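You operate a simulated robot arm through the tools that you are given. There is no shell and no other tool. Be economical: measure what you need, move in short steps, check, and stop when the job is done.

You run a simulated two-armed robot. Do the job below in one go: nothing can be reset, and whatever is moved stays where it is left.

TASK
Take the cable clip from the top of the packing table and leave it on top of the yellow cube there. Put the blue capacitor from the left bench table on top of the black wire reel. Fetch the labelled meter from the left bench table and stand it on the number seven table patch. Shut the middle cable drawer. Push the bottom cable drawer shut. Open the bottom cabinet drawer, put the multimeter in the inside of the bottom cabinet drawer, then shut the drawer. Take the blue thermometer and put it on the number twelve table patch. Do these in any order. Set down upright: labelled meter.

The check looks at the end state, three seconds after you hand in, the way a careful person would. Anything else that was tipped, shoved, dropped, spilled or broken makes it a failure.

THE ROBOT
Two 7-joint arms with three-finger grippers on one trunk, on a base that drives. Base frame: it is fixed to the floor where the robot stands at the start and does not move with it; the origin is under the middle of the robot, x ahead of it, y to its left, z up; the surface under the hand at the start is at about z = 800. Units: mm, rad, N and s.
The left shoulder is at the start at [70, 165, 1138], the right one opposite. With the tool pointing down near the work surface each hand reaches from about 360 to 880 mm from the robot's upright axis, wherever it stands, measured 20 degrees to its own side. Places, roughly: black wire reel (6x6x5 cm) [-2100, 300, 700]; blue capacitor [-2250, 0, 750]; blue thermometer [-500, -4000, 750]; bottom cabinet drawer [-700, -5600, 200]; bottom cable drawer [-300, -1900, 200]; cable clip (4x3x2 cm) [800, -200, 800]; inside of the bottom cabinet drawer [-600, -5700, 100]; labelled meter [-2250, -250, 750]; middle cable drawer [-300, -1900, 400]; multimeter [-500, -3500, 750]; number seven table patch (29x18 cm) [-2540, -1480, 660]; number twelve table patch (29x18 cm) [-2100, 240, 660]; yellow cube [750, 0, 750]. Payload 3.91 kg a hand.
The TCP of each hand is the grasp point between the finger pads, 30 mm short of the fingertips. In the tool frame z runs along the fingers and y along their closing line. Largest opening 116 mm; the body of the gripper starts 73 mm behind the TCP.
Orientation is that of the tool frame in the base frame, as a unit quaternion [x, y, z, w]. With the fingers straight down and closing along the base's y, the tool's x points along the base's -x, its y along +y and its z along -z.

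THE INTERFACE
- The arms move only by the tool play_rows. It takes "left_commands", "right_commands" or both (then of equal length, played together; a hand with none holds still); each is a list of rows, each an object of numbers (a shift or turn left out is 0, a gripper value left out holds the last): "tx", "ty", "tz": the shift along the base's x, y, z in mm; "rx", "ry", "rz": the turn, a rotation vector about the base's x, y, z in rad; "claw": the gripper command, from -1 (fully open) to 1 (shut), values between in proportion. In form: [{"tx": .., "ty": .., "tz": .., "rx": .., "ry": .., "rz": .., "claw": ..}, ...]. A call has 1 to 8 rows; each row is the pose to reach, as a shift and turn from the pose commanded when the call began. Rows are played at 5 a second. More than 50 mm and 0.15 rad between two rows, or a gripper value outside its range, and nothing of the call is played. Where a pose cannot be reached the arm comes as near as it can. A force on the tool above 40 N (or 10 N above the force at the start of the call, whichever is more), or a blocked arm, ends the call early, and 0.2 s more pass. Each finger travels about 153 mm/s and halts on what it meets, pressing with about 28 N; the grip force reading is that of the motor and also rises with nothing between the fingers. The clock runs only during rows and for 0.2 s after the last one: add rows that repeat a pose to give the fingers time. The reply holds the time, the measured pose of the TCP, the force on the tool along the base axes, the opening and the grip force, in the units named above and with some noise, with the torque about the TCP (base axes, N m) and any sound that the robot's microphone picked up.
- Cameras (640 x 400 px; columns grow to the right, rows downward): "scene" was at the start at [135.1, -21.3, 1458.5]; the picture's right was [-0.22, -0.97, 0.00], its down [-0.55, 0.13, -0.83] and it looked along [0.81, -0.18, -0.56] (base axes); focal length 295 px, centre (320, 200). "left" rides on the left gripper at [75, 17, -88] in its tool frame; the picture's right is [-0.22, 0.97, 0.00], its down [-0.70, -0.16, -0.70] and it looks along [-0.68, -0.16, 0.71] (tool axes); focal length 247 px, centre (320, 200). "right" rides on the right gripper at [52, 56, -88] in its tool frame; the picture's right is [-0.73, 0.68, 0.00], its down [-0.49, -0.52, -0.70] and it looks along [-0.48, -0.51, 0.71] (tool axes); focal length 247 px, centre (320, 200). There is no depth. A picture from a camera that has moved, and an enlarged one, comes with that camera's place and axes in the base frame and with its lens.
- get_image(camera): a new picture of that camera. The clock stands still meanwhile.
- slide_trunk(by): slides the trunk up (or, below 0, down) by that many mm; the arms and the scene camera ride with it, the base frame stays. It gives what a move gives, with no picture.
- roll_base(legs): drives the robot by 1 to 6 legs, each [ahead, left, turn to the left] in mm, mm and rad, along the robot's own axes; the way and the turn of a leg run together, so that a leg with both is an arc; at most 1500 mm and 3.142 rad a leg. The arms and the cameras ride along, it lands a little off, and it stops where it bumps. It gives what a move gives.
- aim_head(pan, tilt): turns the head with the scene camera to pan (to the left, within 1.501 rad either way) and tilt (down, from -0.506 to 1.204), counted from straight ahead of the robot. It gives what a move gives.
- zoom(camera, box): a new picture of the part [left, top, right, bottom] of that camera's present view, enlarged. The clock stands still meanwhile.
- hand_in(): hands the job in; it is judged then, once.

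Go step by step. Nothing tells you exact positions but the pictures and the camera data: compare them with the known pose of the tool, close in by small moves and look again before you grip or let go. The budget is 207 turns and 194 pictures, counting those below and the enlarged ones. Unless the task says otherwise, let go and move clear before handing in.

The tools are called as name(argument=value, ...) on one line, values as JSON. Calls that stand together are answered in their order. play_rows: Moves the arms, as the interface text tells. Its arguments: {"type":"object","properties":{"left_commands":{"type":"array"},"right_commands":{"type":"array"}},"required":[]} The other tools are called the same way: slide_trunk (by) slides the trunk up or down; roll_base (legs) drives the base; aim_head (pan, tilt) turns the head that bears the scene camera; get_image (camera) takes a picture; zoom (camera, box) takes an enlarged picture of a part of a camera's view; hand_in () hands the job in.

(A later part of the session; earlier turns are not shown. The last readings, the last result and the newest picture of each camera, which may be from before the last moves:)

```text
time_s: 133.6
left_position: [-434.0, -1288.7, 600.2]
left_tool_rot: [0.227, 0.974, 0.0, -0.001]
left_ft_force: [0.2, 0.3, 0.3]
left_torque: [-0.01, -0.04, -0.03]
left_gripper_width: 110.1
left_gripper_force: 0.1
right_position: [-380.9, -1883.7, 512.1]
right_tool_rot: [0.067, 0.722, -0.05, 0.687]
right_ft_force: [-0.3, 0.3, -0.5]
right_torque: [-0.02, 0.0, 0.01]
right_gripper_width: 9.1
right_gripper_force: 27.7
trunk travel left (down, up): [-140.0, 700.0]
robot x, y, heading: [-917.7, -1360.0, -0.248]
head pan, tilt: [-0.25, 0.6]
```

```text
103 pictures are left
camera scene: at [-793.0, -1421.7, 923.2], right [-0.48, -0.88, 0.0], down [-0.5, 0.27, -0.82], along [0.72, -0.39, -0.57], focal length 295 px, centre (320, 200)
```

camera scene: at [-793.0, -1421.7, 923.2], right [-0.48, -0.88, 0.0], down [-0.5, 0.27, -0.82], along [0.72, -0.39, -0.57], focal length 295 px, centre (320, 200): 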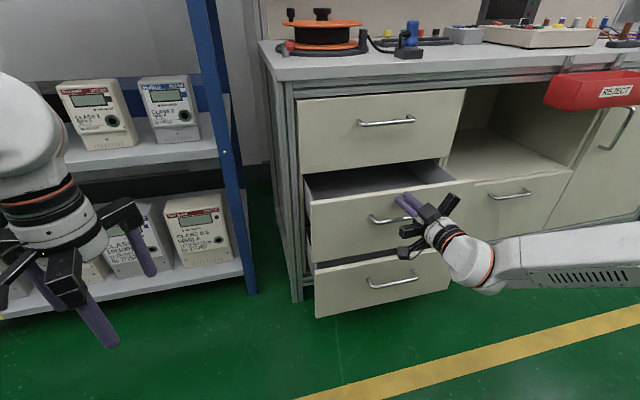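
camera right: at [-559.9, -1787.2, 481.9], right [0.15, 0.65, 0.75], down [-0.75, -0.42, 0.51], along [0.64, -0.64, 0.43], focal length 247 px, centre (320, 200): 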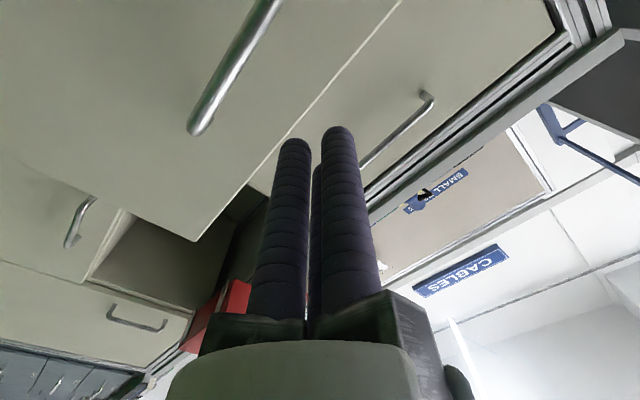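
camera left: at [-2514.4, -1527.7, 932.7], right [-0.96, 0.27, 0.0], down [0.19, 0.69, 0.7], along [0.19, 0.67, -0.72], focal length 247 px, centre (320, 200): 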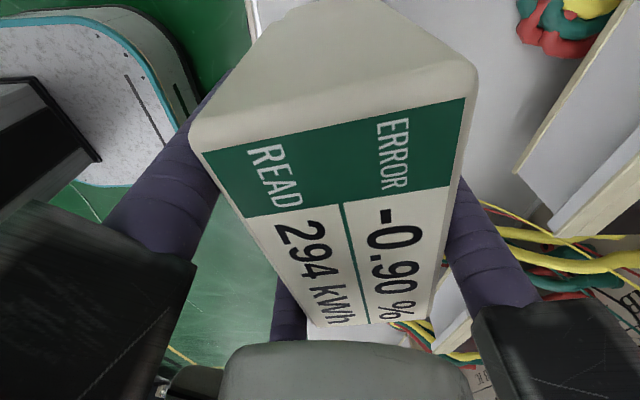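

The middle drawer is already moving in, with the bottom one now standing out further. I continue.

roll_base(legs=[[90, 0, 0]])

get_image(camera="scene")

```text
time_s: 134.7
left_position: [-345.9, -1309.9, 599.8]
left_tool_rot: [0.228, 0.974, 0.0, -0.002]
left_ft_force: [0.1, -0.3, -0.3]
left_torque: [0.0, -0.02, -0.01]
left_gripper_width: 110.3
left_gripper_force: 0.0
right_position: [-293.1, -1907.3, 513.3]
right_tool_rot: [0.067, 0.722, -0.049, 0.687]
right_ft_force: [0.0, -0.4, 0.1]
right_torque: [0.02, 0.01, 0.02]
right_gripper_width: 9.1
right_gripper_force: 28.1
trunk travel left (down, up): [-140.0, 700.0]
robot x, y, heading: [-829.7, -1390.2, -0.249]
head pan, tilt: [-0.25, 0.6]
```

```text
102 pictures are left
camera scene: at [-705.3, -1443.9, 923.2], right [-0.48, -0.88, 0.0], down [-0.5, 0.27, -0.82], along [0.72, -0.39, -0.57], focal length 295 px, centre (320, 200)
```

scene: 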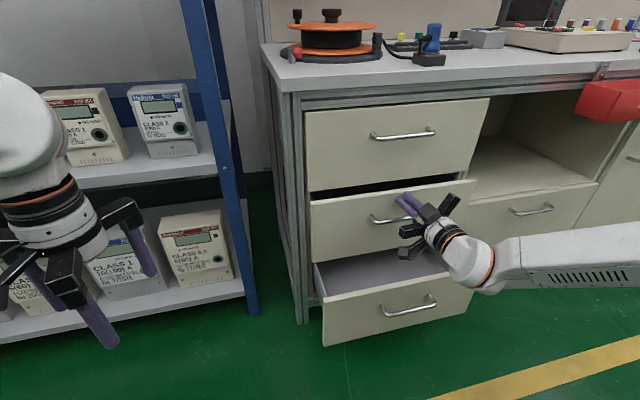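

roll_base(legs=[[30, 0, 0]])

zoom(camera="scene", box=[280, 80, 500, 260])

```text
time_s: 135.6
left_position: [-316.5, -1319.1, 601.0]
left_tool_rot: [0.226, 0.974, 0.0, -0.001]
left_ft_force: [0.2, 0.5, 1.0]
left_torque: [-0.03, -0.01, 0.02]
left_gripper_width: 110.3
left_gripper_force: 0.1
right_position: [-263.1, -1914.1, 512.2]
right_tool_rot: [0.068, 0.723, -0.05, 0.686]
right_ft_force: [-0.4, 0.3, -0.3]
right_torque: [-0.04, 0.01, -0.04]
right_gripper_width: 9.3
right_gripper_force: 28.4
trunk travel left (down, up): [-140.0, 700.0]
robot x, y, heading: [-801.0, -1394.7, -0.245]
head pan, tilt: [-0.25, 0.6]
```

```text
2.22 times, centred on (390, 170) of scene
camera zoom: at [-676.2, -1451.3, 923.2], right [-0.48, -0.88, 0.0], down [-0.5, 0.27, -0.82], along [0.72, -0.39, -0.57], focal length 655 px, centre (164, 267)
```

zoom: 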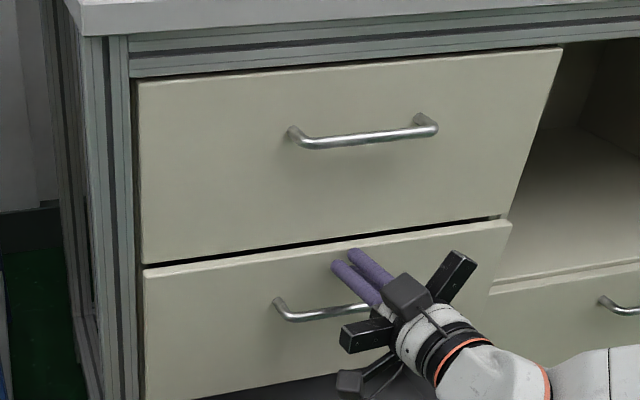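

Nearly flush. I finish with small arm pushes until contact force rises.

play_rows(right_commands=[{"tx": 4, "ty": -1}, {"tx": 8, "ty": -2}, {"tx": 12, "ty": -3}, {"tx": 16, "ty": -4}, {"tx": 20, "ty": -5}, {"tx": 24, "ty": -6}])

zoom(camera="scene", box=[280, 80, 500, 260])

```text
time_s: 136.9
left_position: [-319.6, -1320.7, 601.4]
left_tool_rot: [0.228, 0.974, 0.001, -0.001]
left_ft_force: [-0.7, 0.2, 0.7]
left_torque: [0.01, 0.0, -0.01]
left_gripper_width: 110.2
left_gripper_force: 0.0
right_position: [-247.7, -1919.2, 512.3]
right_tool_rot: [0.067, 0.723, -0.048, 0.686]
right_ft_force: [-13.7, 4.2, 4.7]
right_torque: [-0.1, -0.28, -0.1]
right_gripper_width: 9.1
right_gripper_force: 27.7
trunk travel left (down, up): [-140.0, 700.0]
robot x, y, heading: [-801.7, -1395.1, -0.25]
head pan, tilt: [-0.25, 0.6]
stopped in row 6 (right hand): the force on the tool passed its limit at 46 N (the readings are from after the stop); the commanded pose is now the measured one
```

```text
2.22 times, centred on (390, 170) of scene
camera zoom: at [-678.5, -1450.9, 923.5], right [-0.48, -0.88, 0.0], down [-0.49, 0.27, -0.83], along [0.72, -0.4, -0.56], focal length 655 px, centre (164, 267)
```

zoom: 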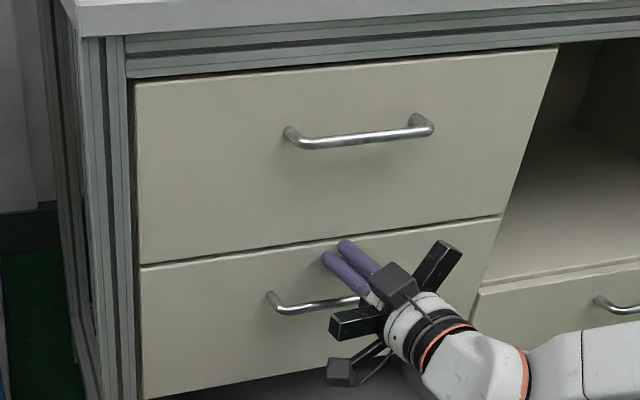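

The middle drawer is flush. I back off, lower the hand to the bottom drawer's level and approach it the same way.

roll_base(legs=[[-250, 0, 0]])

slide_trunk(by=-138)

play_rows(right_commands=[{"tz": -25}, {"tz": -50}, {"tz": -72}, {"tz": -72}])

get_image(camera="scene")

```text
time_s: 138.7
left_position: [-563.4, -1255.2, 600.3]
left_tool_rot: [0.226, 0.974, 0.0, -0.002]
left_ft_force: [-0.1, -0.6, -0.3]
left_torque: [-0.02, 0.0, 0.0]
left_gripper_width: 110.2
left_gripper_force: 0.1
right_position: [-488.8, -1855.0, 509.8]
right_tool_rot: [0.065, 0.723, -0.047, 0.686]
right_ft_force: [0.5, 0.0, -0.2]
right_torque: [-0.02, 0.04, 0.03]
right_gripper_width: 9.2
right_gripper_force: 27.9
trunk travel left (down, up): [-140.0, 700.0]
robot x, y, heading: [-1048.7, -1336.9, -0.246]
head pan, tilt: [-0.25, 0.6]
```

```text
time_s: 140.4
left_position: [-563.4, -1254.4, 462.1]
left_tool_rot: [0.226, 0.974, 0.001, -0.002]
left_ft_force: [0.2, 0.5, 0.1]
left_torque: [-0.02, 0.01, -0.01]
left_gripper_width: 110.3
left_gripper_force: 0.0
right_position: [-489.3, -1854.6, 372.8]
right_tool_rot: [0.066, 0.723, -0.048, 0.686]
right_ft_force: [0.1, -0.3, -0.8]
right_torque: [0.0, 0.0, 0.02]
right_gripper_width: 9.1
right_gripper_force: 28.1
trunk travel left (down, up): [-2.0, 838.0]
robot x, y, heading: [-1043.9, -1331.5, -0.245]
head pan, tilt: [-0.25, 0.6]
```

```text
time_s: 141.4
left_position: [-563.4, -1255.4, 463.0]
left_tool_rot: [0.226, 0.974, 0.001, -0.002]
left_ft_force: [-0.5, 0.8, -0.6]
left_torque: [-0.03, -0.04, -0.02]
left_gripper_width: 110.1
left_gripper_force: 0.1
right_position: [-489.4, -1854.7, 300.0]
right_tool_rot: [0.065, 0.723, -0.047, 0.686]
right_ft_force: [-0.1, 0.7, 1.0]
right_torque: [-0.02, -0.03, -0.02]
right_gripper_width: 9.2
right_gripper_force: 28.1
trunk travel left (down, up): [-2.0, 838.0]
robot x, y, heading: [-1046.5, -1332.8, -0.246]
head pan, tilt: [-0.25, 0.6]
```

```text
99 pictures are left
camera scene: at [-921.9, -1388.7, 785.2], right [-0.48, -0.88, 0.0], down [-0.5, 0.27, -0.82], along [0.73, -0.39, -0.57], focal length 295 px, centre (320, 200)
```

scene: 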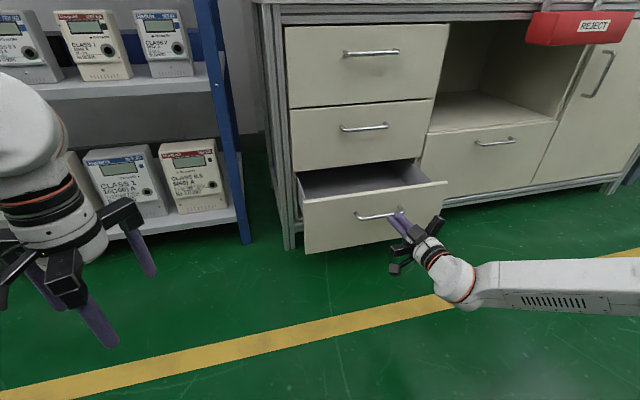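

The line of approach meets the bottom panel between its top edge and the handle, centred. I push by driving ahead.

roll_base(legs=[[100, 0, 0]])

get_image(camera="scene")

```text
time_s: 142.5
left_position: [-466.8, -1279.4, 462.7]
left_tool_rot: [0.225, 0.974, 0.001, -0.002]
left_ft_force: [0.8, -0.2, 0.1]
left_torque: [-0.01, -0.02, -0.01]
left_gripper_width: 110.3
left_gripper_force: 0.1
right_position: [-392.2, -1877.7, 300.0]
right_tool_rot: [0.065, 0.723, -0.047, 0.686]
right_ft_force: [0.2, -0.3, -0.1]
right_torque: [-0.03, 0.02, 0.0]
right_gripper_width: 9.4
right_gripper_force: 28.1
trunk travel left (down, up): [-2.0, 838.0]
robot x, y, heading: [-950.2, -1354.2, -0.244]
head pan, tilt: [-0.25, 0.6]
```

```text
98 pictures are left
camera scene: at [-825.4, -1412.7, 785.2], right [-0.48, -0.88, 0.0], down [-0.5, 0.27, -0.82], along [0.73, -0.39, -0.57], focal length 295 px, centre (320, 200)
```

scene: 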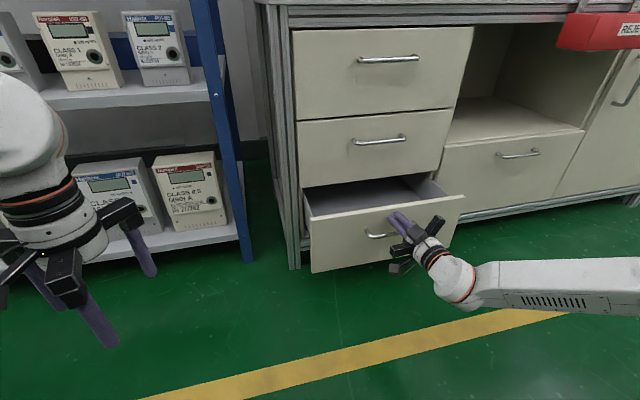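

roll_base(legs=[[90, 0, 0]])

get_image(camera="scene")

```text
time_s: 143.6
left_position: [-382.3, -1301.0, 463.6]
left_tool_rot: [0.226, 0.974, 0.0, -0.002]
left_ft_force: [0.3, 0.7, -0.7]
left_torque: [0.02, -0.01, -0.06]
left_gripper_width: 110.2
left_gripper_force: 0.1
right_position: [-307.3, -1900.1, 299.4]
right_tool_rot: [0.065, 0.724, -0.047, 0.686]
right_ft_force: [1.6, 0.1, 1.2]
right_torque: [-0.01, -0.04, 0.01]
right_gripper_width: 9.2
right_gripper_force: 28.5
trunk travel left (down, up): [-2.0, 838.0]
robot x, y, heading: [-865.2, -1378.9, -0.25]
head pan, tilt: [-0.25, 0.6]
```

```text
97 pictures are left
camera scene: at [-739.9, -1434.2, 785.2], right [-0.48, -0.88, 0.0], down [-0.5, 0.27, -0.82], along [0.73, -0.39, -0.57], focal length 295 px, centre (320, 200)
```

scene: 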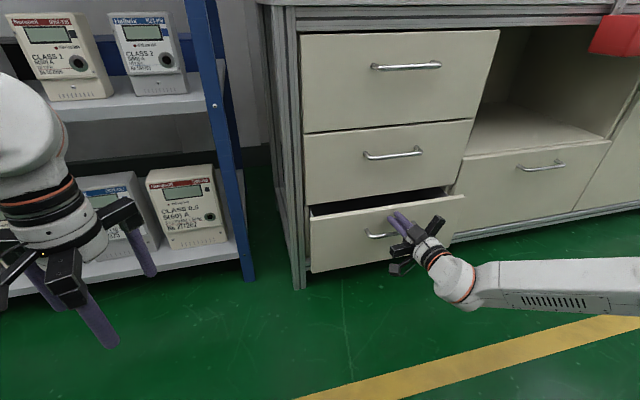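

roll_base(legs=[[45, 0, 0]])

play_rows(right_commands=[{"tx": 4, "ty": -1}, {"tx": 8, "ty": -2}, {"tx": 12, "ty": -3}, {"tx": 16, "ty": -4}, {"tx": 20, "ty": -5}, {"tx": 24, "ty": -6}])

zoom(camera="scene", box=[280, 80, 500, 290])

```text
time_s: 144.5
left_position: [-338.0, -1311.0, 462.3]
left_tool_rot: [0.225, 0.974, 0.0, -0.001]
left_ft_force: [0.3, -0.2, 0.0]
left_torque: [-0.01, 0.03, 0.02]
left_gripper_width: 110.1
left_gripper_force: 0.1
right_position: [-263.0, -1911.2, 299.9]
right_tool_rot: [0.066, 0.724, -0.047, 0.685]
right_ft_force: [-0.2, 1.0, 0.2]
right_torque: [-0.02, 0.0, 0.01]
right_gripper_width: 9.4
right_gripper_force: 27.9
trunk travel left (down, up): [-2.0, 838.0]
robot x, y, heading: [-820.5, -1386.1, -0.249]
head pan, tilt: [-0.25, 0.6]
```

```text
time_s: 145.8
left_position: [-337.6, -1312.6, 463.5]
left_tool_rot: [0.229, 0.973, 0.0, 0.0]
left_ft_force: [-0.4, -0.7, 0.0]
left_torque: [0.04, -0.01, 0.0]
left_gripper_width: 110.1
left_gripper_force: 0.1
right_position: [-246.8, -1914.8, 299.3]
right_tool_rot: [0.065, 0.724, -0.046, 0.685]
right_ft_force: [-8.1, 2.3, 3.4]
right_torque: [-0.07, -0.19, -0.01]
right_gripper_width: 9.4
right_gripper_force: 28.1
trunk travel left (down, up): [-2.0, 838.0]
robot x, y, heading: [-822.9, -1387.2, -0.248]
head pan, tilt: [-0.25, 0.6]
stopped in row 6 (right hand): the force on the tool passed its limit at 49 N (the readings are from after the stop); the commanded pose is now the measured one
```

```text
1.90 times, centred on (390, 185) of scene
camera zoom: at [-697.5, -1445.2, 785.3], right [-0.48, -0.88, 0.0], down [-0.5, 0.27, -0.83], along [0.72, -0.4, -0.56], focal length 562 px, centre (187, 229)
```

zoom: 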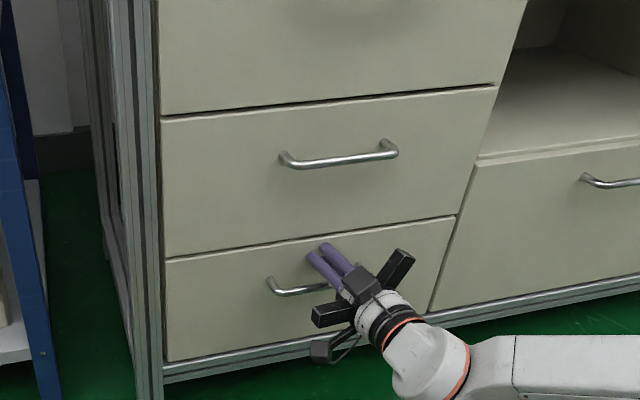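

Both cable drawers are flush. I back off, raise the trunk, and turn the right hand down again.

roll_base(legs=[[-400, 0, 0]])

slide_trunk(by=480)

play_rows(right_commands=[{"tz": 15, "rx": 0.036, "ry": 0.142, "claw": -0.2}, {"tz": 30, "rx": 0.072, "ry": 0.284}, {"tz": 45, "rx": 0.108, "ry": 0.426}, {"tz": 60, "rx": 0.144, "ry": 0.568}, {"tz": 75, "rx": 0.18, "ry": 0.71}, {"tz": 90, "rx": 0.216, "ry": 0.852}, {"tz": 105, "rx": 0.252, "ry": 0.994}, {"tz": 120, "rx": 0.288, "ry": 1.136}])

play_rows(right_commands=[{"rx": 0.036, "ry": 0.142}, {"rx": 0.072, "ry": 0.284}, {"rx": 0.09, "ry": 0.35}, {"rx": 0.09, "ry": 0.35}])

aim_head(pan=-1.0, tilt=0.35)

get_image(camera="scene")

```text
time_s: 148.3
left_position: [-720.8, -1215.2, 461.7]
left_tool_rot: [0.228, 0.974, 0.0, -0.001]
left_ft_force: [-0.4, 0.1, 0.4]
left_torque: [0.03, -0.03, 0.0]
left_gripper_width: 110.1
left_gripper_force: 0.1
right_position: [-630.7, -1818.4, 299.4]
right_tool_rot: [0.066, 0.724, -0.047, 0.685]
right_ft_force: [-0.4, 0.1, 0.3]
right_torque: [0.01, -0.02, -0.01]
right_gripper_width: 9.5
right_gripper_force: 27.9
trunk travel left (down, up): [-2.0, 838.0]
robot x, y, heading: [-1208.8, -1293.3, -0.252]
head pan, tilt: [-0.25, 0.6]
```

```text
refused: 480 is not a number from -400 to 400
```

```text
time_s: 150.1
left_position: [-722.0, -1216.1, 462.4]
left_tool_rot: [0.227, 0.974, 0.0, -0.002]
left_ft_force: [-0.5, 0.0, -0.2]
left_torque: [0.0, 0.0, -0.02]
left_gripper_width: 110.2
left_gripper_force: 0.0
right_position: [-631.5, -1817.7, 419.4]
right_tool_rot: [0.124, 0.977, 0.024, 0.173]
right_ft_force: [0.2, -0.7, 0.1]
right_torque: [-0.04, 0.02, 0.01]
right_gripper_width: 69.7
right_gripper_force: 0.0
right hand out of reach, approached as far as the arm can: row 1, 2, 3
trunk travel left (down, up): [-2.0, 838.0]
robot x, y, heading: [-1207.5, -1291.7, -0.256]
head pan, tilt: [-0.25, 0.6]
```

```text
time_s: 151.1
left_position: [-722.1, -1215.4, 462.1]
left_tool_rot: [0.227, 0.974, 0.0, -0.001]
left_ft_force: [-0.2, -0.9, 0.4]
left_torque: [0.0, 0.0, -0.04]
left_gripper_width: 110.0
left_gripper_force: 0.1
right_position: [-630.3, -1817.6, 419.1]
right_tool_rot: [0.132, 0.99, 0.046, -0.005]
right_ft_force: [0.5, 0.2, 0.5]
right_torque: [-0.01, 0.0, 0.01]
right_gripper_width: 69.8
right_gripper_force: 0.0
trunk travel left (down, up): [-2.0, 838.0]
robot x, y, heading: [-1202.4, -1289.3, -0.252]
head pan, tilt: [-0.25, 0.6]
```

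```text
time_s: 152.2
left_position: [-721.5, -1215.5, 462.1]
left_tool_rot: [0.227, 0.974, 0.0, -0.002]
left_ft_force: [-0.6, -0.1, 0.5]
left_torque: [-0.02, 0.01, -0.01]
left_gripper_width: 110.4
left_gripper_force: 0.1
right_position: [-630.2, -1818.8, 419.3]
right_tool_rot: [0.134, 0.99, 0.047, -0.005]
right_ft_force: [-0.2, 0.5, 0.0]
right_torque: [-0.04, 0.0, 0.02]
right_gripper_width: 70.0
right_gripper_force: 0.1
trunk travel left (down, up): [-2.0, 838.0]
robot x, y, heading: [-1204.3, -1292.8, -0.253]
head pan, tilt: [-1.0, 0.351]
```

```text
95 pictures are left
camera scene: at [-1129.0, -1393.5, 808.0], right [-0.95, -0.32, 0.0], down [-0.11, 0.33, -0.94], along [0.3, -0.89, -0.34], focal length 295 px, centre (320, 200)
```

scene: 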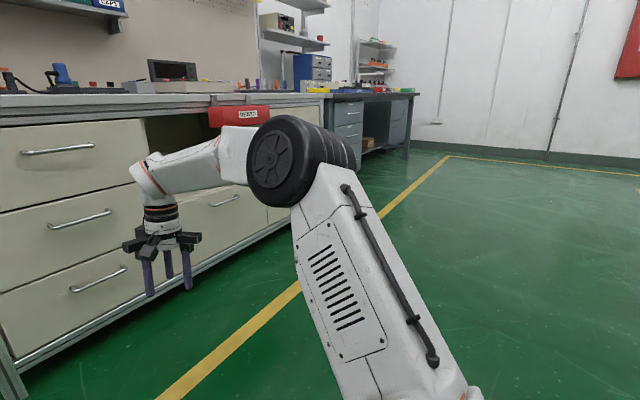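

slide_trunk(by=400)

slide_trunk(by=180)

roll_base(legs=[[-100, -1500, 0]])

aim_head(pan=-0.6, tilt=0.4)

get_image(camera="scene")

```text
time_s: 156.0
left_position: [-721.5, -1215.3, 861.5]
left_tool_rot: [0.227, 0.974, 0.0, -0.001]
left_ft_force: [0.6, 0.6, 1.0]
left_torque: [-0.02, 0.01, -0.01]
left_gripper_width: 110.2
left_gripper_force: 0.0
right_position: [-630.4, -1818.3, 819.4]
right_tool_rot: [0.133, 0.99, 0.046, -0.005]
right_ft_force: [0.3, -0.2, -0.4]
right_torque: [0.02, 0.01, 0.03]
right_gripper_width: 69.4
right_gripper_force: 0.0
trunk travel left (down, up): [-402.0, 438.0]
robot x, y, heading: [-1208.5, -1286.7, -0.254]
head pan, tilt: [-1.0, 0.351]
```

```text
time_s: 158.0
left_position: [-721.7, -1215.1, 1041.7]
left_tool_rot: [0.227, 0.974, 0.0, -0.002]
left_ft_force: [-0.2, -0.1, 0.4]
left_torque: [-0.01, 0.0, 0.01]
left_gripper_width: 110.3
left_gripper_force: 0.0
right_position: [-630.0, -1817.3, 999.0]
right_tool_rot: [0.135, 0.99, 0.047, -0.005]
right_ft_force: [-0.4, 0.5, 0.6]
right_torque: [0.01, 0.01, 0.03]
right_gripper_width: 69.7
right_gripper_force: 0.1
trunk travel left (down, up): [-582.0, 258.0]
robot x, y, heading: [-1204.9, -1293.5, -0.254]
head pan, tilt: [-1.0, 0.351]
```

```text
refused: leg 1 is longer than a leg can be; nothing moved
```

```text
time_s: 158.9
left_position: [-721.6, -1214.8, 1042.7]
left_tool_rot: [0.228, 0.974, 0.001, -0.003]
left_ft_force: [-0.4, -1.4, 0.1]
left_torque: [0.0, -0.02, 0.0]
left_gripper_width: 110.1
left_gripper_force: 0.0
right_position: [-629.9, -1817.3, 1000.5]
right_tool_rot: [0.134, 0.99, 0.046, -0.004]
right_ft_force: [-0.4, 0.0, 0.0]
right_torque: [0.01, 0.02, 0.01]
right_gripper_width: 69.5
right_gripper_force: 0.2
trunk travel left (down, up): [-582.0, 258.0]
robot x, y, heading: [-1208.4, -1289.4, -0.254]
head pan, tilt: [-0.6, 0.4]
```

```text
94 pictures are left
camera scene: at [-1097.3, -1374.9, 1383.5], right [-0.75, -0.66, 0.0], down [-0.26, 0.29, -0.92], along [0.61, -0.69, -0.39], focal length 295 px, centre (320, 200)
```

scene: 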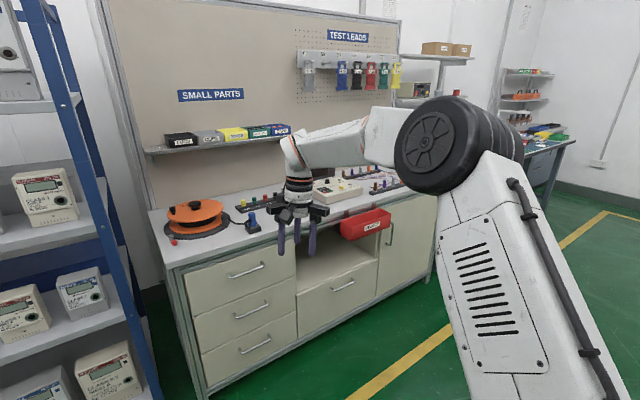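

roll_base(legs=[[0, -1450, 0], [0, -400, 0]])

aim_head(pan=-0.1, tilt=0.45)

get_image(camera="scene")

aim_head(pan=-1.0, tilt=0.4)

get_image(camera="scene")

```text
time_s: 168.3
left_position: [-1215.4, -3042.8, 1042.3]
left_tool_rot: [0.243, 0.97, 0.001, -0.002]
left_ft_force: [0.0, 0.1, 0.2]
left_torque: [0.04, -0.03, 0.0]
left_gripper_width: 110.2
left_gripper_force: 0.0
right_position: [-1144.6, -3645.9, 998.3]
right_tool_rot: [0.148, 0.988, 0.047, -0.006]
right_ft_force: [-0.2, -0.6, 0.5]
right_torque: [0.01, -0.04, -0.02]
right_gripper_width: 69.4
right_gripper_force: 0.0
trunk travel left (down, up): [-582.0, 258.0]
robot x, y, heading: [-1702.2, -3102.6, -0.282]
head pan, tilt: [-0.6, 0.4]
```

```text
time_s: 169.2
left_position: [-1215.7, -3042.3, 1042.3]
left_tool_rot: [0.242, 0.97, 0.0, -0.001]
left_ft_force: [-0.5, -0.7, 0.4]
left_torque: [0.03, 0.01, 0.0]
left_gripper_width: 109.9
left_gripper_force: 0.1
right_position: [-1142.3, -3647.7, 998.2]
right_tool_rot: [0.148, 0.988, 0.046, -0.005]
right_ft_force: [-0.5, -0.5, -0.5]
right_torque: [-0.01, 0.0, 0.01]
right_gripper_width: 69.7
right_gripper_force: 0.1
trunk travel left (down, up): [-582.0, 258.0]
robot x, y, heading: [-1702.7, -3102.4, -0.278]
head pan, tilt: [-0.099, 0.45]
```

```text
93 pictures are left
camera scene: at [-1570.3, -3152.6, 1378.8], right [-0.37, -0.93, 0.0], down [-0.4, 0.16, -0.9], along [0.84, -0.34, -0.44], focal length 295 px, centre (320, 200)
```

scene: 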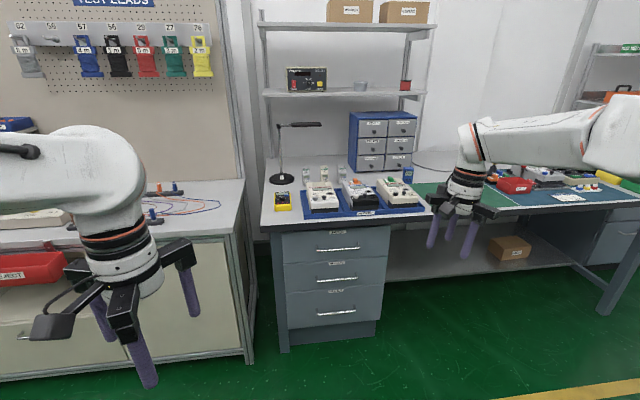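

```text
time_s: 170.4
left_position: [-1214.8, -3042.1, 1041.0]
left_tool_rot: [0.243, 0.97, 0.002, -0.001]
left_ft_force: [0.0, -0.1, -0.2]
left_torque: [0.01, 0.02, 0.02]
left_gripper_width: 110.1
left_gripper_force: 0.0
right_position: [-1143.6, -3648.1, 999.4]
right_tool_rot: [0.148, 0.988, 0.046, -0.004]
right_ft_force: [0.4, 0.0, 0.9]
right_torque: [0.0, -0.01, 0.01]
right_gripper_width: 69.4
right_gripper_force: 0.0
trunk travel left (down, up): [-582.0, 258.0]
robot x, y, heading: [-1702.8, -3103.6, -0.28]
head pan, tilt: [-1.0, 0.4]
```

```text
92 pictures are left
camera scene: at [-1629.1, -3207.3, 1383.4], right [-0.96, -0.29, 0.0], down [-0.11, 0.37, -0.92], along [0.26, -0.88, -0.39], focal length 295 px, centre (320, 200)
```

scene: 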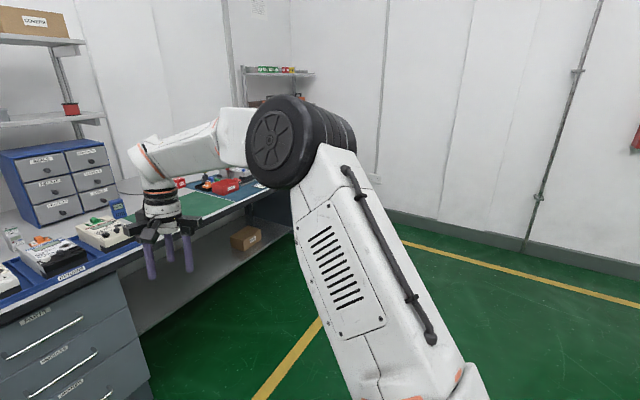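

The bench with small instruments is ahead. I zoom for the multimeter and the blue thermometer.

aim_head(pan=-0.1, tilt=0.45)

zoom(camera="scene", box=[250, 140, 450, 250])

zoom(camera="scene", box=[440, 120, 640, 250])

```text
time_s: 171.6
left_position: [-1216.4, -3043.0, 1041.3]
left_tool_rot: [0.243, 0.97, 0.0, -0.002]
left_ft_force: [-0.3, -0.1, 0.8]
left_torque: [0.02, -0.01, 0.03]
left_gripper_width: 109.9
left_gripper_force: 0.0
right_position: [-1144.0, -3647.5, 1000.0]
right_tool_rot: [0.147, 0.988, 0.047, -0.004]
right_ft_force: [0.1, 0.6, 0.5]
right_torque: [0.0, 0.01, 0.01]
right_gripper_width: 69.7
right_gripper_force: 0.0
trunk travel left (down, up): [-582.0, 258.0]
robot x, y, heading: [-1702.9, -3103.9, -0.278]
head pan, tilt: [-0.099, 0.45]
```

```text
3.20 times, centred on (350, 195) of scene
camera zoom: at [-1570.3, -3152.8, 1378.8], right [-0.37, -0.93, 0.0], down [-0.4, 0.16, -0.9], along [0.84, -0.34, -0.44], focal length 944 px, centre (224, 216)
```

zoom: 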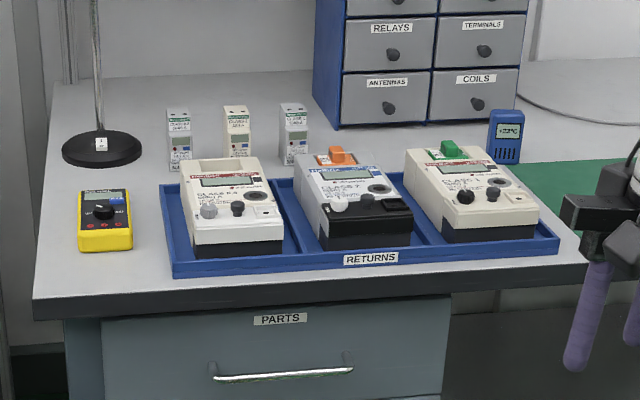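

```text
3.08 times, centred on (540, 185) of scene
camera zoom: at [-1570.3, -3152.8, 1378.8], right [-0.37, -0.93, 0.0], down [-0.4, 0.16, -0.9], along [0.84, -0.34, -0.44], focal length 907 px, centre (-357, 246)
```

zoom: 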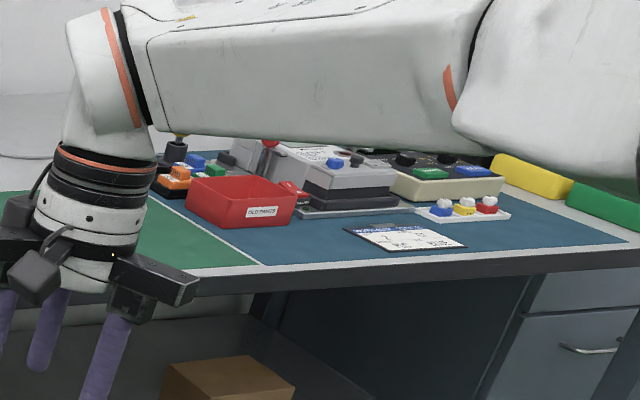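

The yellow multimeter lies near (-360,-3456), and the blue thermometer stands near (-368,-4150). I drive up to the bench so the left hand reaches the multimeter.

roll_base(legs=[[0, 0, 0.033], [0, -255, 0], [600, 0, 0]])

aim_head(pan=0.2, tilt=0.7)

get_image(camera="scene")

get_image(camera="left")

```text
time_s: 176.8
left_position: [-698.3, -3423.1, 1042.3]
left_tool_rot: [0.228, 0.974, 0.001, -0.002]
left_ft_force: [0.4, 0.3, -0.3]
left_torque: [-0.01, 0.0, -0.02]
left_gripper_width: 110.0
left_gripper_force: 0.0
right_position: [-606.0, -4026.4, 999.4]
right_tool_rot: [0.134, 0.99, 0.046, -0.006]
right_ft_force: [0.3, -0.8, 0.1]
right_torque: [0.02, 0.0, -0.01]
right_gripper_width: 69.4
right_gripper_force: 0.2
trunk travel left (down, up): [-582.0, 258.0]
robot x, y, heading: [-1175.1, -3498.0, -0.251]
head pan, tilt: [-0.099, 0.45]
```

```text
time_s: 177.7
left_position: [-696.9, -3426.0, 1042.1]
left_tool_rot: [0.228, 0.974, 0.0, -0.001]
left_ft_force: [0.0, 0.2, -0.7]
left_torque: [-0.01, 0.0, 0.05]
left_gripper_width: 110.1
left_gripper_force: 0.0
right_position: [-606.6, -4026.5, 998.7]
right_tool_rot: [0.133, 0.99, 0.045, -0.005]
right_ft_force: [0.6, -0.1, -0.1]
right_torque: [0.03, -0.05, 0.0]
right_gripper_width: 69.7
right_gripper_force: 0.1
trunk travel left (down, up): [-582.0, 258.0]
robot x, y, heading: [-1178.1, -3502.3, -0.252]
head pan, tilt: [0.201, 0.7]
```

```text
89 pictures are left
camera scene: at [-1049.6, -3518.2, 1356.7], right [-0.05, -1.0, 0.0], down [-0.64, 0.03, -0.77], along [0.76, -0.04, -0.64], focal length 295 px, centre (320, 200)
```

scene: 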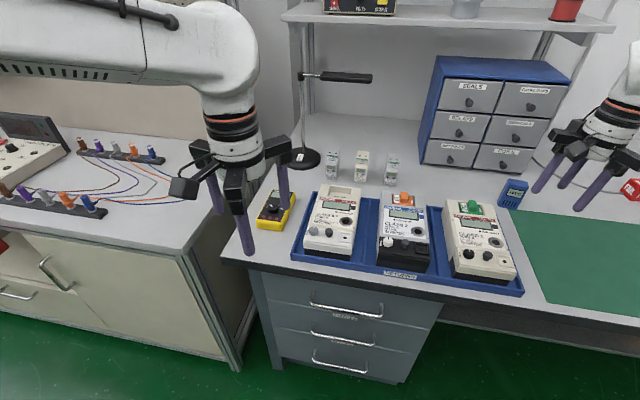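

```text
88 pictures are left
camera left: at [-756.4, -3375.6, 1131.0], right [0.63, 0.77, 0.0], down [0.55, -0.45, 0.7], along [0.54, -0.44, -0.72], focal length 247 px, centre (320, 200)
```

left: 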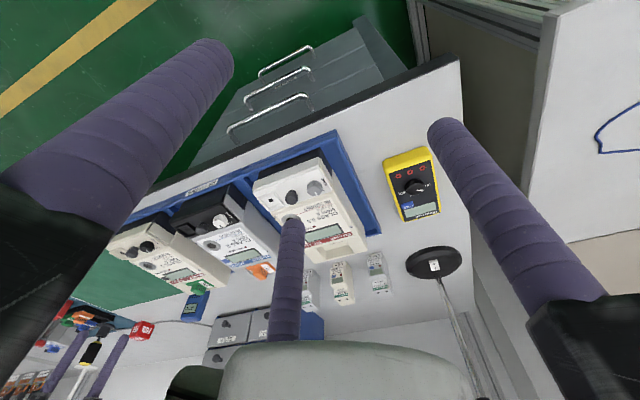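

The multimeter is near (-425,-3424) on a desk at about z 760. I bring the left hand above it for a closer look.

play_rows(left_commands=[{"tx": 40, "tz": -20, "claw": -1}, {"tx": 80, "tz": -40}, {"tx": 120, "tz": -60}, {"tx": 160, "tz": -80}, {"tx": 200, "tz": -100}, {"tx": 240, "tz": -110}, {"tx": 265, "tz": -115}])

get_image(camera="left")

zoom(camera="scene", box=[220, 140, 360, 260])

```text
time_s: 179.2
left_position: [-433.0, -3424.9, 926.4]
left_tool_rot: [0.229, 0.973, 0.0, -0.002]
left_ft_force: [-0.2, 0.1, 0.4]
left_torque: [0.04, 0.02, 0.0]
left_gripper_width: 116.1
left_gripper_force: 0.1
right_position: [-605.2, -4026.4, 999.4]
right_tool_rot: [0.134, 0.99, 0.046, -0.005]
right_ft_force: [-0.3, -1.1, 0.4]
right_torque: [-0.03, 0.03, -0.01]
right_gripper_width: 69.8
right_gripper_force: 0.2
trunk travel left (down, up): [-582.0, 258.0]
robot x, y, heading: [-1177.9, -3498.9, -0.249]
head pan, tilt: [0.201, 0.7]
```

```text
87 pictures are left
camera left: at [-491.5, -3375.5, 1014.7], right [0.63, 0.77, 0.0], down [0.55, -0.45, 0.7], along [0.54, -0.44, -0.72], focal length 247 px, centre (320, 200)
```

left: 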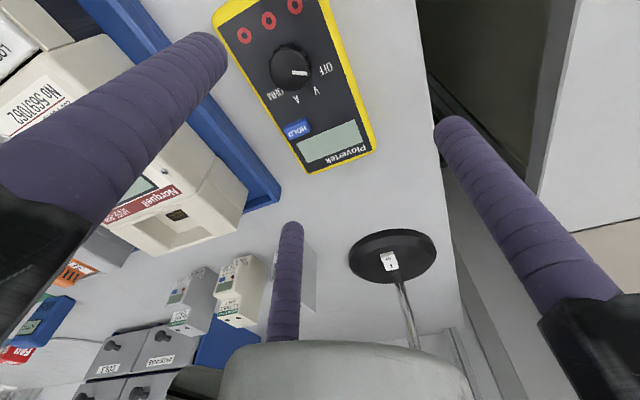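

```text
3.33 times, centred on (290, 200) of scene
camera zoom: at [-1048.6, -3518.4, 1356.5], right [-0.05, -1.0, 0.0], down [-0.64, 0.03, -0.76], along [0.76, -0.04, -0.64], focal length 983 px, centre (420, 200)
```

zoom: 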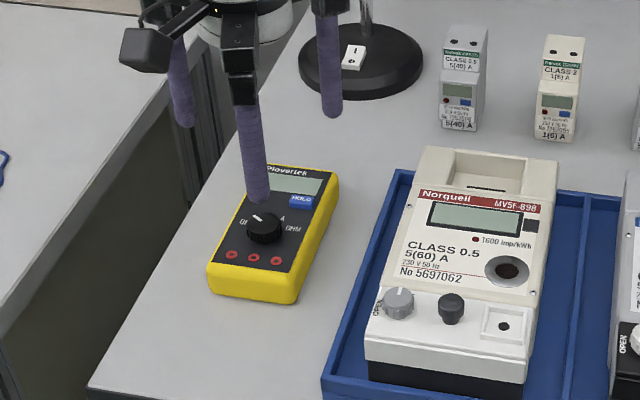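

The multimeter is about 77 x 153 mm, centred near (-430,-3436), so it fits the open hand with about 5 mm each side. I align the wrist to it, lower partway and recheck.

play_rows(left_commands=[{"ty": -12, "rz": 0.085, "tz": -20}, {"ty": -25, "rz": 0.17, "tz": -45}, {"tx": -1, "ty": -25, "rz": 0.17, "tz": -75}, {"tx": -1, "ty": -25, "rz": 0.17, "tz": -75}])

get_image(camera="left")

zoom(camera="scene", box=[220, 140, 360, 260])

```text
time_s: 180.2
left_position: [-434.1, -3450.7, 851.2]
left_tool_rot: [0.144, 0.99, 0.0, -0.002]
left_ft_force: [0.7, 0.2, -0.3]
left_torque: [-0.01, -0.01, 0.01]
left_gripper_width: 116.2
left_gripper_force: 0.1
right_position: [-605.8, -4026.8, 999.5]
right_tool_rot: [0.133, 0.99, 0.046, -0.005]
right_ft_force: [-0.8, 0.0, -1.0]
right_torque: [0.02, -0.02, 0.01]
right_gripper_width: 69.7
right_gripper_force: 0.0
trunk travel left (down, up): [-582.0, 258.0]
robot x, y, heading: [-1184.1, -3498.2, -0.255]
head pan, tilt: [0.201, 0.7]
```

```text
85 pictures are left
camera left: at [-500.6, -3412.4, 940.2], right [0.49, 0.87, 0.0], down [0.62, -0.35, 0.7], along [0.61, -0.34, -0.72], focal length 247 px, centre (320, 200)
```

left: 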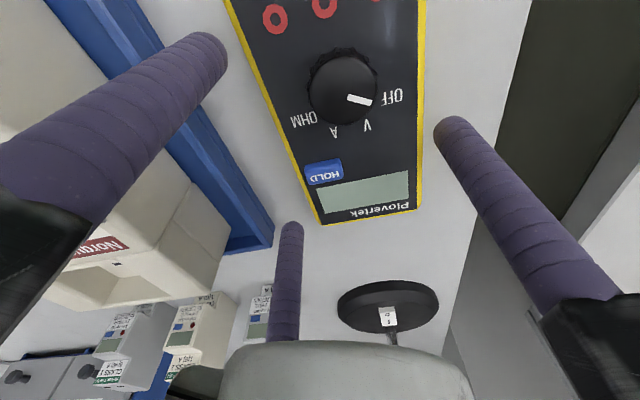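

```text
3.33 times, centred on (290, 200) of scene
camera zoom: at [-1049.9, -3518.4, 1356.7], right [-0.05, -1.0, 0.0], down [-0.64, 0.03, -0.77], along [0.76, -0.04, -0.64], focal length 983 px, centre (420, 200)
```

zoom: 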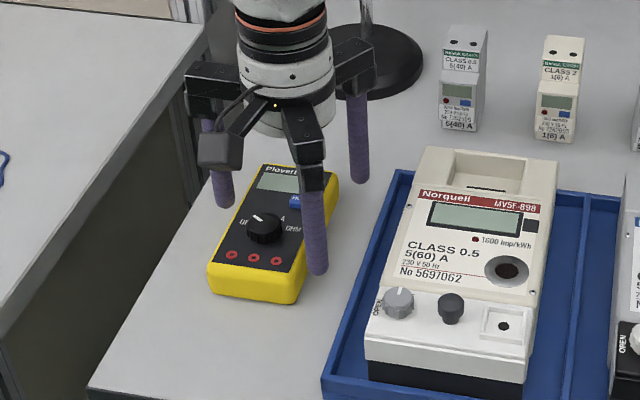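

Triangulating properly, the multimeter's top is at z 832 (desk at about 800), it measures about 64 x 127, and its centre is (-442,-3426). I rise a little, recentre, then lower around it.

play_rows(left_commands=[{"tz": 20}, {"tx": -10, "ty": 14, "tz": 20}, {"tx": -10, "ty": 14, "tz": 20}])

get_image(camera="left")

zoom(camera="scene", box=[220, 140, 360, 260])

```text
time_s: 181.1
left_position: [-443.2, -3436.5, 871.0]
left_tool_rot: [0.144, 0.99, 0.0, -0.001]
left_ft_force: [-0.5, 0.2, 0.5]
left_torque: [0.0, 0.0, 0.01]
left_gripper_width: 115.8
left_gripper_force: 0.1
right_position: [-607.1, -4028.0, 999.5]
right_tool_rot: [0.134, 0.99, 0.047, -0.005]
right_ft_force: [-0.3, 0.5, 0.1]
right_torque: [-0.03, 0.03, -0.05]
right_gripper_width: 69.6
right_gripper_force: 0.1
trunk travel left (down, up): [-582.0, 258.0]
robot x, y, heading: [-1181.0, -3499.3, -0.251]
head pan, tilt: [0.201, 0.7]
```

```text
83 pictures are left
camera left: at [-509.0, -3398.3, 959.8], right [0.49, 0.87, 0.0], down [0.62, -0.35, 0.7], along [0.61, -0.34, -0.72], focal length 247 px, centre (320, 200)
```

left: 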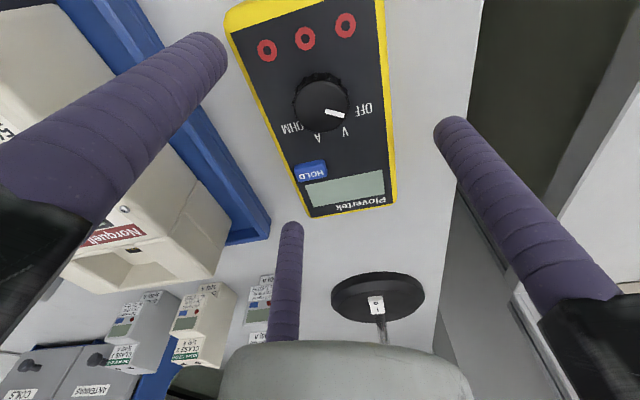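

```text
3.33 times, centred on (290, 200) of scene
camera zoom: at [-1049.1, -3518.8, 1356.5], right [-0.05, -1.0, 0.0], down [-0.64, 0.03, -0.76], along [0.76, -0.04, -0.64], focal length 983 px, centre (420, 200)
```

zoom: 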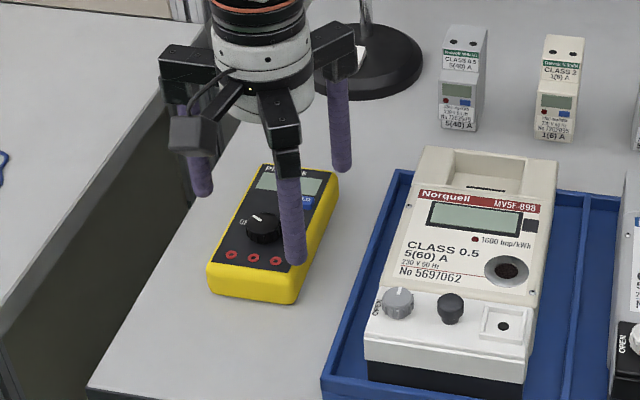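

The numbers agree, so I descend to grip height and close.

play_rows(left_commands=[{"tz": -12}, {"tz": -24}, {"tz": -34}, {"tz": -34}, {"tz": -34, "claw": -0.4}, {"tz": -34, "claw": 0.2}, {"tz": -34, "claw": 1}, {"tz": -34, "claw": 1}])

zoom(camera="scene", box=[220, 140, 360, 260])

get_image(camera="left")

```text
time_s: 181.7
left_position: [-443.6, -3436.0, 862.1]
left_tool_rot: [0.147, 0.989, 0.0, 0.006]
left_ft_force: [-17.4, 1.1, 26.2]
left_torque: [-0.3, 2.26, -0.46]
left_gripper_width: 116.1
left_gripper_force: 0.0
right_position: [-608.3, -4026.1, 1001.6]
right_tool_rot: [0.132, 0.99, 0.045, -0.004]
right_ft_force: [1.4, 0.7, 0.0]
right_torque: [-0.03, 0.05, 0.0]
right_gripper_width: 69.5
right_gripper_force: 0.1
trunk travel left (down, up): [-582.0, 258.0]
robot x, y, heading: [-1180.6, -3499.9, -0.251]
head pan, tilt: [0.201, 0.7]
stopped in row 3 (left hand): the force on the tool passed its limit at 49 N (the readings are from after the stop); the commanded pose is now the measured one
```

```text
3.33 times, centred on (290, 200) of scene
camera zoom: at [-1053.5, -3518.1, 1357.3], right [-0.05, -1.0, 0.0], down [-0.64, 0.03, -0.77], along [0.77, -0.04, -0.64], focal length 983 px, centre (420, 200)
```

zoom: 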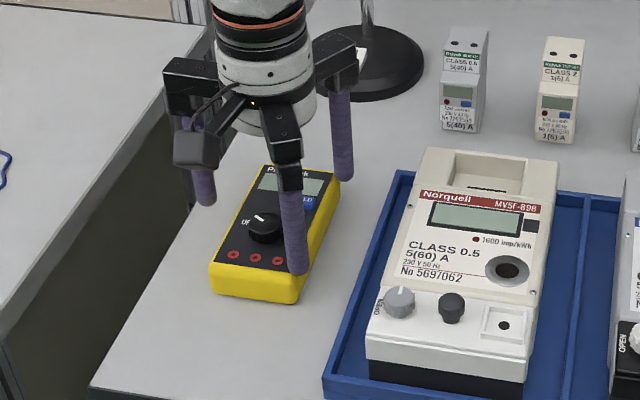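

```text
80 pictures are left
camera left: at [-510.6, -3397.5, 949.4], right [0.5, 0.87, 0.0], down [0.61, -0.35, 0.71], along [0.61, -0.35, -0.71], focal length 247 px, centre (320, 200)
```

left: 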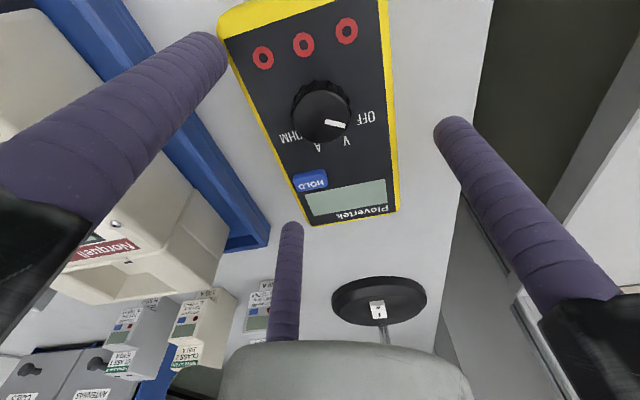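

One of the paired fingers touched the multimeter's edge, since the round fingers sit a little closer in than I assumed. I rise, shift 6 mm toward the pair's side and retry.

play_rows(left_commands=[{"tz": 12}, {"tz": 12, "tx": -2, "ty": -6}, {"tz": 12, "tx": -2, "ty": -6}])

get_image(camera="left")

```text
time_s: 182.5
left_position: [-441.5, -3440.7, 867.4]
left_tool_rot: [0.145, 0.989, 0.0, 0.003]
left_ft_force: [0.6, -0.1, -0.9]
left_torque: [-0.01, 0.04, -0.01]
left_gripper_width: 116.2
left_gripper_force: 0.0
right_position: [-605.2, -4026.2, 998.4]
right_tool_rot: [0.133, 0.99, 0.046, -0.005]
right_ft_force: [0.1, -0.2, 0.3]
right_torque: [-0.03, 0.0, 0.01]
right_gripper_width: 69.9
right_gripper_force: 0.0
trunk travel left (down, up): [-582.0, 258.0]
robot x, y, heading: [-1181.7, -3499.5, -0.256]
head pan, tilt: [0.201, 0.7]
```

```text
79 pictures are left
camera left: at [-508.9, -3403.0, 956.3], right [0.49, 0.87, 0.0], down [0.62, -0.35, 0.71], along [0.61, -0.35, -0.71], focal length 247 px, centre (320, 200)
```

left: 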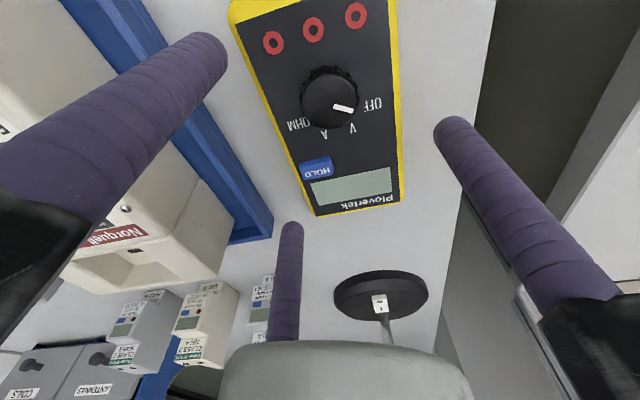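

Both sides now show clearance, so I descend again.

play_rows(left_commands=[{"tz": -10}, {"tz": -20}, {"tz": -30}, {"tz": -30}, {"tz": -30, "claw": -0.4}, {"tz": -30, "claw": 0.2}, {"tz": -30, "claw": 1}, {"tz": -30, "claw": 1}])

zoom(camera="scene", box=[220, 140, 360, 260])

```text
time_s: 184.3
left_position: [-441.6, -3440.8, 839.6]
left_tool_rot: [0.146, 0.989, -0.001, 0.003]
left_ft_force: [0.0, 0.6, -0.3]
left_torque: [-0.01, 0.03, 0.01]
left_gripper_width: 101.5
left_gripper_force: 28.6
right_position: [-606.2, -4025.6, 999.9]
right_tool_rot: [0.134, 0.99, 0.047, -0.005]
right_ft_force: [0.2, 0.4, 0.3]
right_torque: [-0.01, 0.0, -0.01]
right_gripper_width: 69.5
right_gripper_force: 0.0
trunk travel left (down, up): [-582.0, 258.0]
robot x, y, heading: [-1178.4, -3498.8, -0.254]
head pan, tilt: [0.201, 0.7]
```

```text
3.33 times, centred on (290, 200) of scene
camera zoom: at [-1048.8, -3518.1, 1356.5], right [-0.05, -1.0, 0.0], down [-0.64, 0.03, -0.76], along [0.76, -0.04, -0.64], focal length 983 px, centre (420, 200)
```

zoom: 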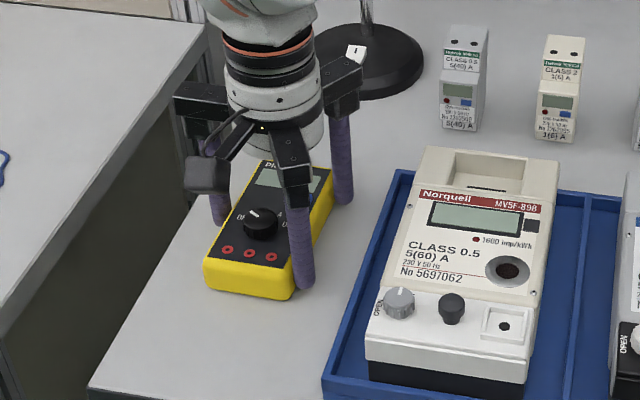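

Gripped (101.5 mm). I lift it and check.

play_rows(left_commands=[{"tz": 15}, {"tz": 50}, {"tz": 90}, {"tz": 130}, {"tz": 130}])

get_image(camera="scene")

```text
time_s: 185.5
left_position: [-441.3, -3441.8, 965.7]
left_tool_rot: [0.145, 0.989, -0.001, 0.003]
left_ft_force: [0.4, -0.3, -4.0]
left_torque: [-0.07, 0.03, -0.02]
left_gripper_width: 101.4
left_gripper_force: 27.8
right_position: [-605.4, -4025.8, 998.9]
right_tool_rot: [0.133, 0.99, 0.046, -0.006]
right_ft_force: [-0.3, 0.2, 0.2]
right_torque: [0.02, -0.01, -0.01]
right_gripper_width: 69.8
right_gripper_force: 0.0
trunk travel left (down, up): [-582.0, 258.0]
robot x, y, heading: [-1181.4, -3498.5, -0.247]
head pan, tilt: [0.201, 0.7]
```

```text
77 pictures are left
camera scene: at [-1048.1, -3518.1, 1356.4], right [-0.05, -1.0, 0.0], down [-0.64, 0.03, -0.76], along [0.76, -0.04, -0.65], focal length 295 px, centre (320, 200)
```

scene: 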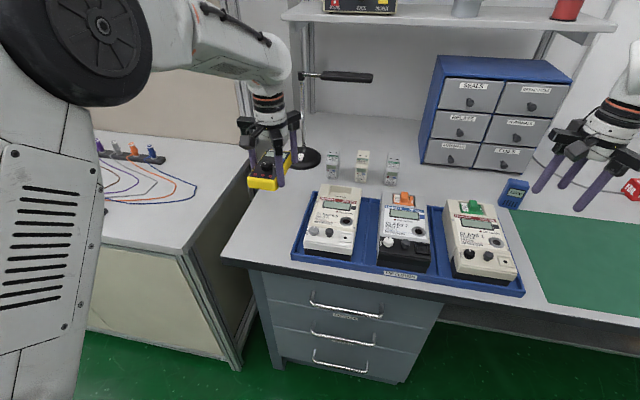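

The multimeter is held well. I back away and drive right toward the far cabinet.

roll_base(legs=[[-450, 0, 0], [0, -1450, 0]])

aim_head(pan=-0.3, tilt=0.5)

get_image(camera="scene")

```text
time_s: 195.0
left_position: [-1237.1, -4713.5, 966.3]
left_tool_rot: [0.135, 0.991, -0.001, 0.004]
left_ft_force: [-0.6, -0.1, -3.3]
left_torque: [-0.02, 0.04, -0.02]
left_gripper_width: 100.7
left_gripper_force: 28.1
right_position: [-1389.6, -5301.3, 1000.0]
right_tool_rot: [0.123, 0.991, 0.046, -0.006]
right_ft_force: [0.0, 0.1, 0.1]
right_torque: [0.01, -0.01, -0.04]
right_gripper_width: 69.7
right_gripper_force: 0.0
trunk travel left (down, up): [-582.0, 258.0]
robot x, y, heading: [-1974.9, -4784.0, -0.229]
head pan, tilt: [0.201, 0.7]
```

```text
time_s: 195.9
left_position: [-1236.9, -4713.1, 967.7]
left_tool_rot: [0.136, 0.991, -0.001, 0.004]
left_ft_force: [0.5, -0.7, -3.0]
left_torque: [0.01, 0.02, 0.01]
left_gripper_width: 101.0
left_gripper_force: 27.8
right_position: [-1388.2, -5302.8, 999.1]
right_tool_rot: [0.123, 0.991, 0.046, -0.006]
right_ft_force: [-0.5, 0.5, 0.1]
right_torque: [-0.01, 0.0, 0.01]
right_gripper_width: 69.8
right_gripper_force: 0.1
trunk travel left (down, up): [-582.0, 258.0]
robot x, y, heading: [-1975.8, -4786.9, -0.231]
head pan, tilt: [-0.3, 0.499]
```

```text
76 pictures are left
camera scene: at [-1848.2, -4845.8, 1374.2], right [-0.51, -0.86, 0.0], down [-0.41, 0.24, -0.88], along [0.76, -0.44, -0.48], focal length 295 px, centre (320, 200)
```

scene: 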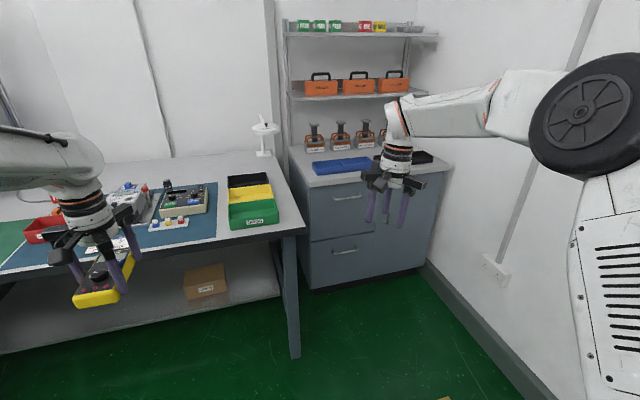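

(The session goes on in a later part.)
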